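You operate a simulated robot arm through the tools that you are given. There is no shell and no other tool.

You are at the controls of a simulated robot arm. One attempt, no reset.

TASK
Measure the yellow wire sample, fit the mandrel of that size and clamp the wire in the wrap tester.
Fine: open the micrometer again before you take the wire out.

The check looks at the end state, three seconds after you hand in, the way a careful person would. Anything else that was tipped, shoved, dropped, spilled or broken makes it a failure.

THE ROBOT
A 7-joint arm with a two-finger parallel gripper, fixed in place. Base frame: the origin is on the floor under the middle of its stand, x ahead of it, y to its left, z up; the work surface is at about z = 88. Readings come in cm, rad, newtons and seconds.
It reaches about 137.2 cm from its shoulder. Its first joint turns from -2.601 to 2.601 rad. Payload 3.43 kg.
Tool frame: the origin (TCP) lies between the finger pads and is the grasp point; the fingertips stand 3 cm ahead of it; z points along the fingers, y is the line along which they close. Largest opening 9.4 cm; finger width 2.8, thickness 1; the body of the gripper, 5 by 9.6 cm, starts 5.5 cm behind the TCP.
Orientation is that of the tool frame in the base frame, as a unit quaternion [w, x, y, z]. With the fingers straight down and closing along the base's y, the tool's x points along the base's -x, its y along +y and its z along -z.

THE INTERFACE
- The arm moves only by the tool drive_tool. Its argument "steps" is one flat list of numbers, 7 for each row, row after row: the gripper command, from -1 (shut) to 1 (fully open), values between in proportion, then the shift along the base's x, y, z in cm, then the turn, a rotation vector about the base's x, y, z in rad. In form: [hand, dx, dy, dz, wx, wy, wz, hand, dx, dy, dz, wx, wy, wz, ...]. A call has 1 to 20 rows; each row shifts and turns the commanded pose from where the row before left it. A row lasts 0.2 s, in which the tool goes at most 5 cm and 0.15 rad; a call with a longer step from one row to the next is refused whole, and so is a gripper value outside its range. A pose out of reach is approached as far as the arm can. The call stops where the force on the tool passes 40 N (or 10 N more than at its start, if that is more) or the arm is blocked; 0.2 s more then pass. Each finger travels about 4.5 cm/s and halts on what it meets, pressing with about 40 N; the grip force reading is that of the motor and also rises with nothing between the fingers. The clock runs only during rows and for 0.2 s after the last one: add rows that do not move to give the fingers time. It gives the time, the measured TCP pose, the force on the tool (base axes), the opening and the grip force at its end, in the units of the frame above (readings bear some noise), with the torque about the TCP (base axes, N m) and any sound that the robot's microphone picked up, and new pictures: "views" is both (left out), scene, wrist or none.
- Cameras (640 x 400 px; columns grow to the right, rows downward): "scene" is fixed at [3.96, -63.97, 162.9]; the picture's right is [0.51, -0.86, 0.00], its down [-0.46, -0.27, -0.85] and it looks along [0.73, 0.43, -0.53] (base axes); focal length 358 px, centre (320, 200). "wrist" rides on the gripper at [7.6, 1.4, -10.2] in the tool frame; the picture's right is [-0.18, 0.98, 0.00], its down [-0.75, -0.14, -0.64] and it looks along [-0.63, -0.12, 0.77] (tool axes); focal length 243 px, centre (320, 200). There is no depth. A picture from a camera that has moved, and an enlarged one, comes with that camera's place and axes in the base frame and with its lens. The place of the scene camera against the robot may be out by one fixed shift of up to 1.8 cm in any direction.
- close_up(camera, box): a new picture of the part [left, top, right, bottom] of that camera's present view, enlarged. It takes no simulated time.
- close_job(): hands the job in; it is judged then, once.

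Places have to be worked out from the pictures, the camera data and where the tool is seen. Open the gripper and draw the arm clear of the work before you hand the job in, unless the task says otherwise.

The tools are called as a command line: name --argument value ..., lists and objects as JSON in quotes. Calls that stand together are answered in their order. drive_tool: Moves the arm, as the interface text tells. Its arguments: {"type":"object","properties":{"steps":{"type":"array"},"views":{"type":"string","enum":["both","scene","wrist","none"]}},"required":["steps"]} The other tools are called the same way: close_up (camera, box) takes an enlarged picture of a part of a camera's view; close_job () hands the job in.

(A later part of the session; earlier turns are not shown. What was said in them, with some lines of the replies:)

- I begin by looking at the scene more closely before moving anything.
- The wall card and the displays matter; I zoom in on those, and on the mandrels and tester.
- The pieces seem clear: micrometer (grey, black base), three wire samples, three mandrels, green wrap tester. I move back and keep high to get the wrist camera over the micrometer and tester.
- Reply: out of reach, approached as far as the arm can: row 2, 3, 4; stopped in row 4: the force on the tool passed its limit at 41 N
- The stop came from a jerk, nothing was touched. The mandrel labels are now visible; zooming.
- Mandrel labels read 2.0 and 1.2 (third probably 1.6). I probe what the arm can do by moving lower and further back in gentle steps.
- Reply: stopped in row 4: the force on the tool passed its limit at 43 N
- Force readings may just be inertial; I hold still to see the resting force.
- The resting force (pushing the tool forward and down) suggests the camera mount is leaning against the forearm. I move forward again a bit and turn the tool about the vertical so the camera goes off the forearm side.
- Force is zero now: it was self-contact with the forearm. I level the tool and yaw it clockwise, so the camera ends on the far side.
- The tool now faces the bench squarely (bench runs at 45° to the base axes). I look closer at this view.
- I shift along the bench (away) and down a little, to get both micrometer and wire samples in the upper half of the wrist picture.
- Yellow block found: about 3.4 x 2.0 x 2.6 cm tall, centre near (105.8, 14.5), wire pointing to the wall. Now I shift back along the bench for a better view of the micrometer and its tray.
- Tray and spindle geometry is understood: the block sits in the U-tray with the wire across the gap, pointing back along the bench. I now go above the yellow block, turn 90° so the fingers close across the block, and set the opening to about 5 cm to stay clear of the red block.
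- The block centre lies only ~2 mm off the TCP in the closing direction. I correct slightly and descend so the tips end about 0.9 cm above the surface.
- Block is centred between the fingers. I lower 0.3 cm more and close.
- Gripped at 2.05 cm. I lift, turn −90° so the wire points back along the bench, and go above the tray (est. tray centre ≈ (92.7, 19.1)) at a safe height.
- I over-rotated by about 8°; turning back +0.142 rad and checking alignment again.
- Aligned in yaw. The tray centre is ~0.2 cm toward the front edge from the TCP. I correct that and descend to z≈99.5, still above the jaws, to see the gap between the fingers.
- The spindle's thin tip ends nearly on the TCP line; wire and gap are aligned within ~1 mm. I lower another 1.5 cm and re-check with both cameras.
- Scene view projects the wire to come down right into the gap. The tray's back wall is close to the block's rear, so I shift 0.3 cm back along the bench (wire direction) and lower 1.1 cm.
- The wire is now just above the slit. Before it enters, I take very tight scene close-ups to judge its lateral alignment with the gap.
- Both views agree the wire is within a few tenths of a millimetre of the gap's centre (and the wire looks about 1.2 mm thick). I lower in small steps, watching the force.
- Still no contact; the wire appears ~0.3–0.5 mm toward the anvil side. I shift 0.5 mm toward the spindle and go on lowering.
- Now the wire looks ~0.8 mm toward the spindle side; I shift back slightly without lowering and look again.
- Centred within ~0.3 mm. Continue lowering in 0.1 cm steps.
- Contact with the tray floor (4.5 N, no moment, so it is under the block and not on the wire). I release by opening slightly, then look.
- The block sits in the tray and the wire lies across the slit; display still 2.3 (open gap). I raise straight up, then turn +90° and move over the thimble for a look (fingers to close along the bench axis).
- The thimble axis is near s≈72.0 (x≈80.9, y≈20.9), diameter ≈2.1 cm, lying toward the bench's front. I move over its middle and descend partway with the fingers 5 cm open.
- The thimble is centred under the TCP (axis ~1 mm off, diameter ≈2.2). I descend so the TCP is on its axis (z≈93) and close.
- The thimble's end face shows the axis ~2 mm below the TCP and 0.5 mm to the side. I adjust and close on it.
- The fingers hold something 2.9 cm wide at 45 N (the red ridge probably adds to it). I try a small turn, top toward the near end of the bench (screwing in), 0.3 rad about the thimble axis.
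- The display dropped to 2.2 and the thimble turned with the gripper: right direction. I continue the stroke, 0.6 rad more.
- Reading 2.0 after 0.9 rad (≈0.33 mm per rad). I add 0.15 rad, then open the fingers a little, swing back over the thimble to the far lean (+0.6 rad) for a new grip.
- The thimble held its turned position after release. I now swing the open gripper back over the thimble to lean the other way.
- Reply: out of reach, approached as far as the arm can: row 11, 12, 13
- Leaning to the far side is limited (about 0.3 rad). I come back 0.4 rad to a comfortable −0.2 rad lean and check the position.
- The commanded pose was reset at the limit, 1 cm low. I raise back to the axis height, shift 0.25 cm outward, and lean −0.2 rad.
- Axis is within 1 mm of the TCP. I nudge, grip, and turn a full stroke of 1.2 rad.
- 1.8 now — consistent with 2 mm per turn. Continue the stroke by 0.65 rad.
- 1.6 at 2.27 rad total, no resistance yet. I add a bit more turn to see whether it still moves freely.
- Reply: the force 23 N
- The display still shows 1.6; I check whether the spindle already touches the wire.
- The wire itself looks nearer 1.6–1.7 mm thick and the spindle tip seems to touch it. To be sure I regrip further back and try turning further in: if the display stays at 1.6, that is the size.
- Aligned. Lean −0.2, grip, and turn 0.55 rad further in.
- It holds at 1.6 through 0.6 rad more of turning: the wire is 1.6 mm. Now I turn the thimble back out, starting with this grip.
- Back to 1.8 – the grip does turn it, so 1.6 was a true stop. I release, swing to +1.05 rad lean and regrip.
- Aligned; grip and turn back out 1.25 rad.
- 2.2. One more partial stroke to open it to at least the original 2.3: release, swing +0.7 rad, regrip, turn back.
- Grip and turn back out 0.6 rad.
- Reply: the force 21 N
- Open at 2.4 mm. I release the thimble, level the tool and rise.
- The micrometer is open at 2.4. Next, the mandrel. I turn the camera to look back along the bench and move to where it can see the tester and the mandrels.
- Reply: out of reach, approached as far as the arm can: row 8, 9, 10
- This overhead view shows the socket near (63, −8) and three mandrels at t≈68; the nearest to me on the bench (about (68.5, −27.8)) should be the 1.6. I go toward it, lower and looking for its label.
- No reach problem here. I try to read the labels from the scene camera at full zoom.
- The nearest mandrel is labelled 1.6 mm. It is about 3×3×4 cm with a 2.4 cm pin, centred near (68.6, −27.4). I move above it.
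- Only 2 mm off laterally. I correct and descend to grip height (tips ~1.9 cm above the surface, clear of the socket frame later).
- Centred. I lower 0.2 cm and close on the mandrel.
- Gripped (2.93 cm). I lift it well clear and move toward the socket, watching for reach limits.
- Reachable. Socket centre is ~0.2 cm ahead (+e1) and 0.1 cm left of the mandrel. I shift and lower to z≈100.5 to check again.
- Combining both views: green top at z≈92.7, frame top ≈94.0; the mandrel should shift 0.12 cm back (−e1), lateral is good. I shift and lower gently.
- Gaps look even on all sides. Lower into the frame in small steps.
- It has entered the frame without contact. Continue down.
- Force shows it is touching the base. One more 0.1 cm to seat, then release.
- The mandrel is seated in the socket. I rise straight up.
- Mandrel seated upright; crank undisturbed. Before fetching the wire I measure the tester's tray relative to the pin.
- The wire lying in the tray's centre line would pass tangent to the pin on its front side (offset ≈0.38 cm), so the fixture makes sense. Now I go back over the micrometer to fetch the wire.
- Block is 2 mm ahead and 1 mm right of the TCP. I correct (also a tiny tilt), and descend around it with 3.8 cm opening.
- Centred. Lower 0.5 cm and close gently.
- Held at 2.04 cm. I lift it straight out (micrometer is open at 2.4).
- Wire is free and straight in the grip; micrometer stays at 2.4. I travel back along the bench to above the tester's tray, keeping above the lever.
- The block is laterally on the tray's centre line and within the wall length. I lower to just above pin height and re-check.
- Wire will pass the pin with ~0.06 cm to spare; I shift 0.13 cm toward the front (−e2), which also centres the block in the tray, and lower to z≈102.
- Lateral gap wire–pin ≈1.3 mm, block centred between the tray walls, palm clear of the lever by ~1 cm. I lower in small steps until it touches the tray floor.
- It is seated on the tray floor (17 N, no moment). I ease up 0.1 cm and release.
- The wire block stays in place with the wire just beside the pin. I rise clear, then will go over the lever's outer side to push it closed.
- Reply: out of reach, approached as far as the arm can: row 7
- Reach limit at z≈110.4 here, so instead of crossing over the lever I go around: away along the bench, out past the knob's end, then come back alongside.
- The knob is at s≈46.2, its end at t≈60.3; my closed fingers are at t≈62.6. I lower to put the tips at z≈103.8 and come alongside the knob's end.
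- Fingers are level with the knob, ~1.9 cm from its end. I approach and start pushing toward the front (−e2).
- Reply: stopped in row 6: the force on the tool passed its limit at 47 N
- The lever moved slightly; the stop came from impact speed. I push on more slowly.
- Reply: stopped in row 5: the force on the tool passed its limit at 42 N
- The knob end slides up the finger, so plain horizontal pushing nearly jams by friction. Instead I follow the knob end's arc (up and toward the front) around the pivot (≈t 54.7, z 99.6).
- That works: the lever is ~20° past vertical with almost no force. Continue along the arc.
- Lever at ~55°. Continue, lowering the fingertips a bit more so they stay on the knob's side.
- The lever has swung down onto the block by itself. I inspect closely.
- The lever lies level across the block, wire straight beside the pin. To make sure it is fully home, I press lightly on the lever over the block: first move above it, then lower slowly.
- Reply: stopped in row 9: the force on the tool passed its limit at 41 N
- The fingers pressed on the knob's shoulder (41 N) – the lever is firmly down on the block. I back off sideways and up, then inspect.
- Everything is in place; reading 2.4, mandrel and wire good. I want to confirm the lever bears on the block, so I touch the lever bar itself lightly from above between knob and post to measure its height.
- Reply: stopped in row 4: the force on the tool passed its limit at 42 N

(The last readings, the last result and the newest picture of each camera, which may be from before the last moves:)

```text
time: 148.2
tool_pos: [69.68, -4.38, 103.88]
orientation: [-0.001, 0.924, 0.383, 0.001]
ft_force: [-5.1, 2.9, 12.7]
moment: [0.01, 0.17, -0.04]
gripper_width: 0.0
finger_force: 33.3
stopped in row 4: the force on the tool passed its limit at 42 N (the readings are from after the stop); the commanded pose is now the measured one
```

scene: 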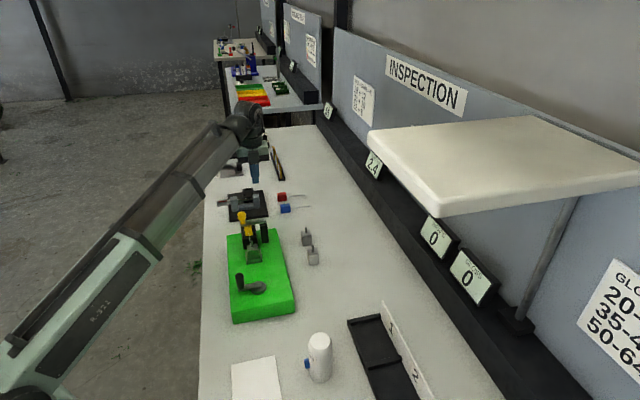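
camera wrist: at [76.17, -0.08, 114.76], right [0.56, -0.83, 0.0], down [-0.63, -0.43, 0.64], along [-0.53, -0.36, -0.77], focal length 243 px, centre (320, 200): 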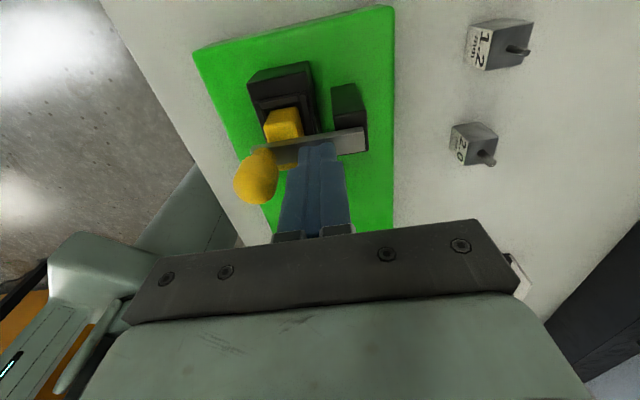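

The bar is solid at tips z≈100.85 and does not budge under 42 N: the lever is at its closed end position on the block. I withdraw up and away and open the gripper.

drive_tool --steps '[-1, 0, 0, 0.4, 0, 0, 0, -1, 0, 0, 1, 0, 0, 0, -1, 0, 0, 1.5, 0, 0, 0, -1, 0.5, 0.5, 1.5, 0, 0, 0, -1, 1.5, 1.5, 0.5, 0, 0, 0, -1, 2, 2, 0, 0, 0, 0, -1, 2.2, 2.2, 0, 0, 0, 0, -1, 2.2, 2.2, 0.5, 0, 0, 0, -0.5, 2.2, 2.2, 1, 0, 0, 0, 0, 2.2, 2.2, 1, 0, 0, 0, 0.5, 2.2, 2.2, 1, 0, 0, 0, 1, 2, 2, 1, 0, 0, 0, 1, 1, 1, 1, 0, 0, 0, 1, 0, 0, 0, 0, 0, 0, 1, 0, 0, 0, 0, 0, 0]' --views "both"

close_up --camera "scene" --box '[210, 140, 330, 320]'

close_up --camera "scene" --box '[235, 200, 285, 260]'

close_up --camera "scene" --box '[246, 214, 274, 236]'

close_up --camera "scene" --box '[215, 130, 315, 220]'

```text
time: 151.4
tool_pos: [87.96, 13.61, 114.15]
orientation: [-0.001, 0.924, 0.383, 0.001]
ft_force: [0.8, 0.3, -0.3]
moment: [0.01, 0.03, 0.03]
gripper_width: 9.4
finger_force: 0.0
camera wrist: at [94.3, 17.9, 124.34], right [0.56, -0.83, 0.0], down [-0.63, -0.43, 0.64], along [-0.53, -0.36, -0.77], focal length 243 px, centre (320, 200)
```

scene: 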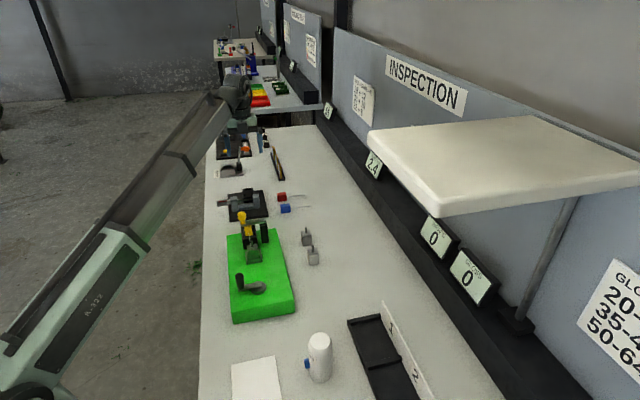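
wrist: 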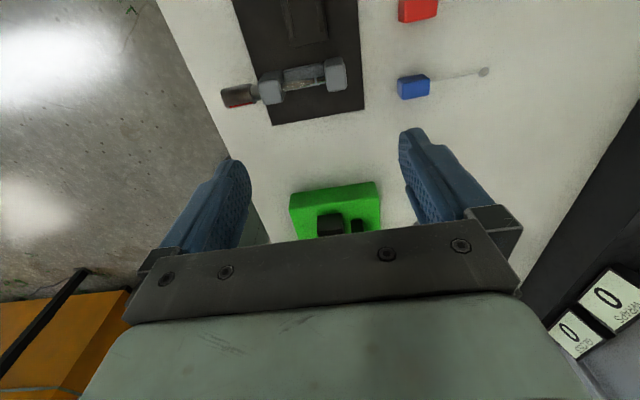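

```text
2.22 times, centred on (270, 230) of scene
camera zoom: at [3.96, -63.97, 162.9], right [0.51, -0.86, 0.0], down [-0.46, -0.27, -0.85], along [0.73, 0.43, -0.53], focal length 796 px, centre (431, 133)
```

zoom: 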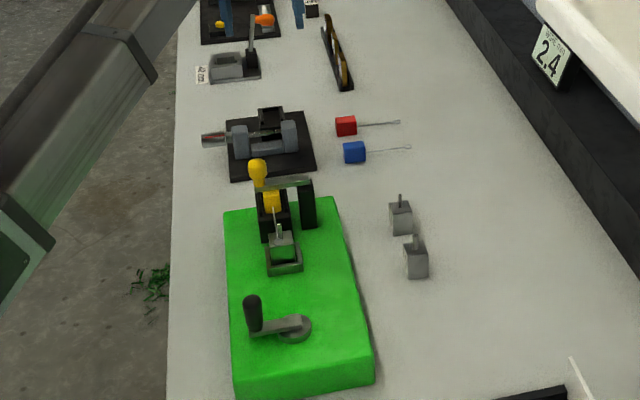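

```text
6.67 times, centred on (260, 230) of scene
camera zoom: at [3.96, -63.97, 162.9], right [0.51, -0.86, 0.0], down [-0.46, -0.27, -0.85], along [0.73, 0.43, -0.53], focal length 2388 px, centre (720, 0)
```

zoom: 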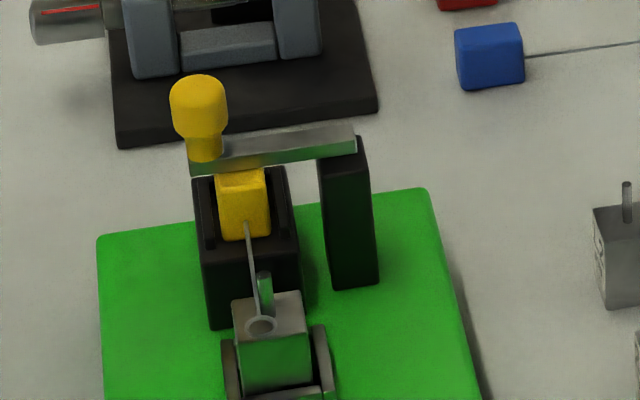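

```text
16.00 times, centred on (260, 225) of scene
camera zoom: at [3.96, -63.97, 162.9], right [0.51, -0.86, 0.0], down [-0.46, -0.27, -0.85], along [0.73, 0.43, -0.53], focal length 5731 px, centre (1280, -200)
```

zoom: 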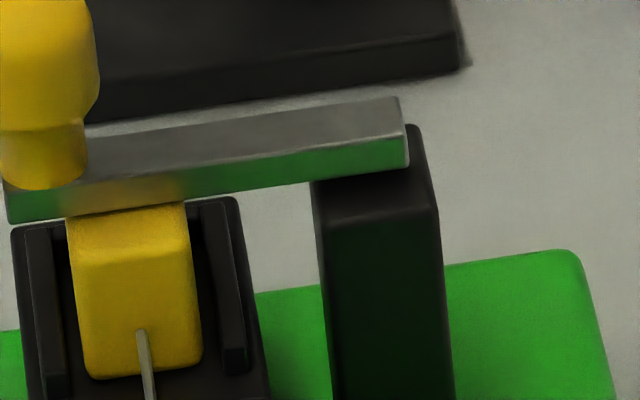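

```text
4.44 times, centred on (265, 175) of scene
camera zoom: at [3.96, -63.97, 162.9], right [0.51, -0.86, 0.0], down [-0.46, -0.27, -0.85], along [0.73, 0.43, -0.53], focal length 1592 px, centre (564, 311)
```

zoom: 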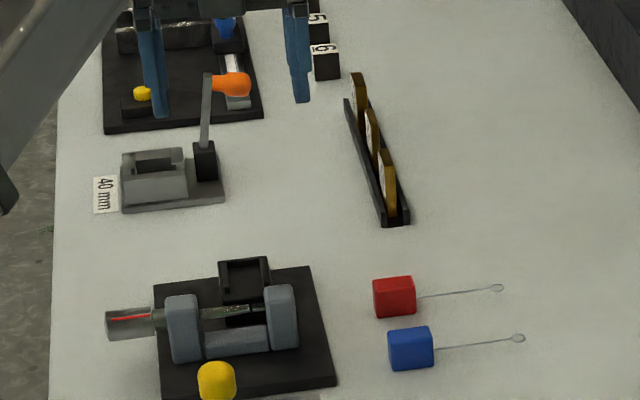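

Final check: micrometer open at 2.4, 1.6 mm mandrel in the socket, yellow wire in the tray beside the pin with the lever closed on its block. The other samples, mandrels, shims and fixtures look undisturbed. The gripper is open and the arm is clear, so I hand the job in.

close_job

```text
The job is handed in.
```

I handed the job in: the yellow wire measured **1.6 mm**, the 1.6 mm mandrel is fitted, and the wire is clamped in the wrap tester. I haven't seen the result of the check.

- **Measurement:** the display stopped at 1.6 and stayed there through about 0.6 rad more turning.
- **Micrometer:** I opened it to 2.4 before taking the wire out, and it still reads 2.4.
- **Mandrel:** the one labelled 1.6 mm is seated in the tester's socket with the pin upright.
- **Clamp:** the wire block sits in the tray with the wire beside the pin. The lever lies level across the block and did not move when pressed with about 40 N. From the pictures I couldn't rule out a gap of a few millimetres between lever and block, so I relied on the lever being at the end of its travel.
- **Everything else:** I saw nothing else moved, tipped or dropped on the bench. The gripper is open and the arm is clear.
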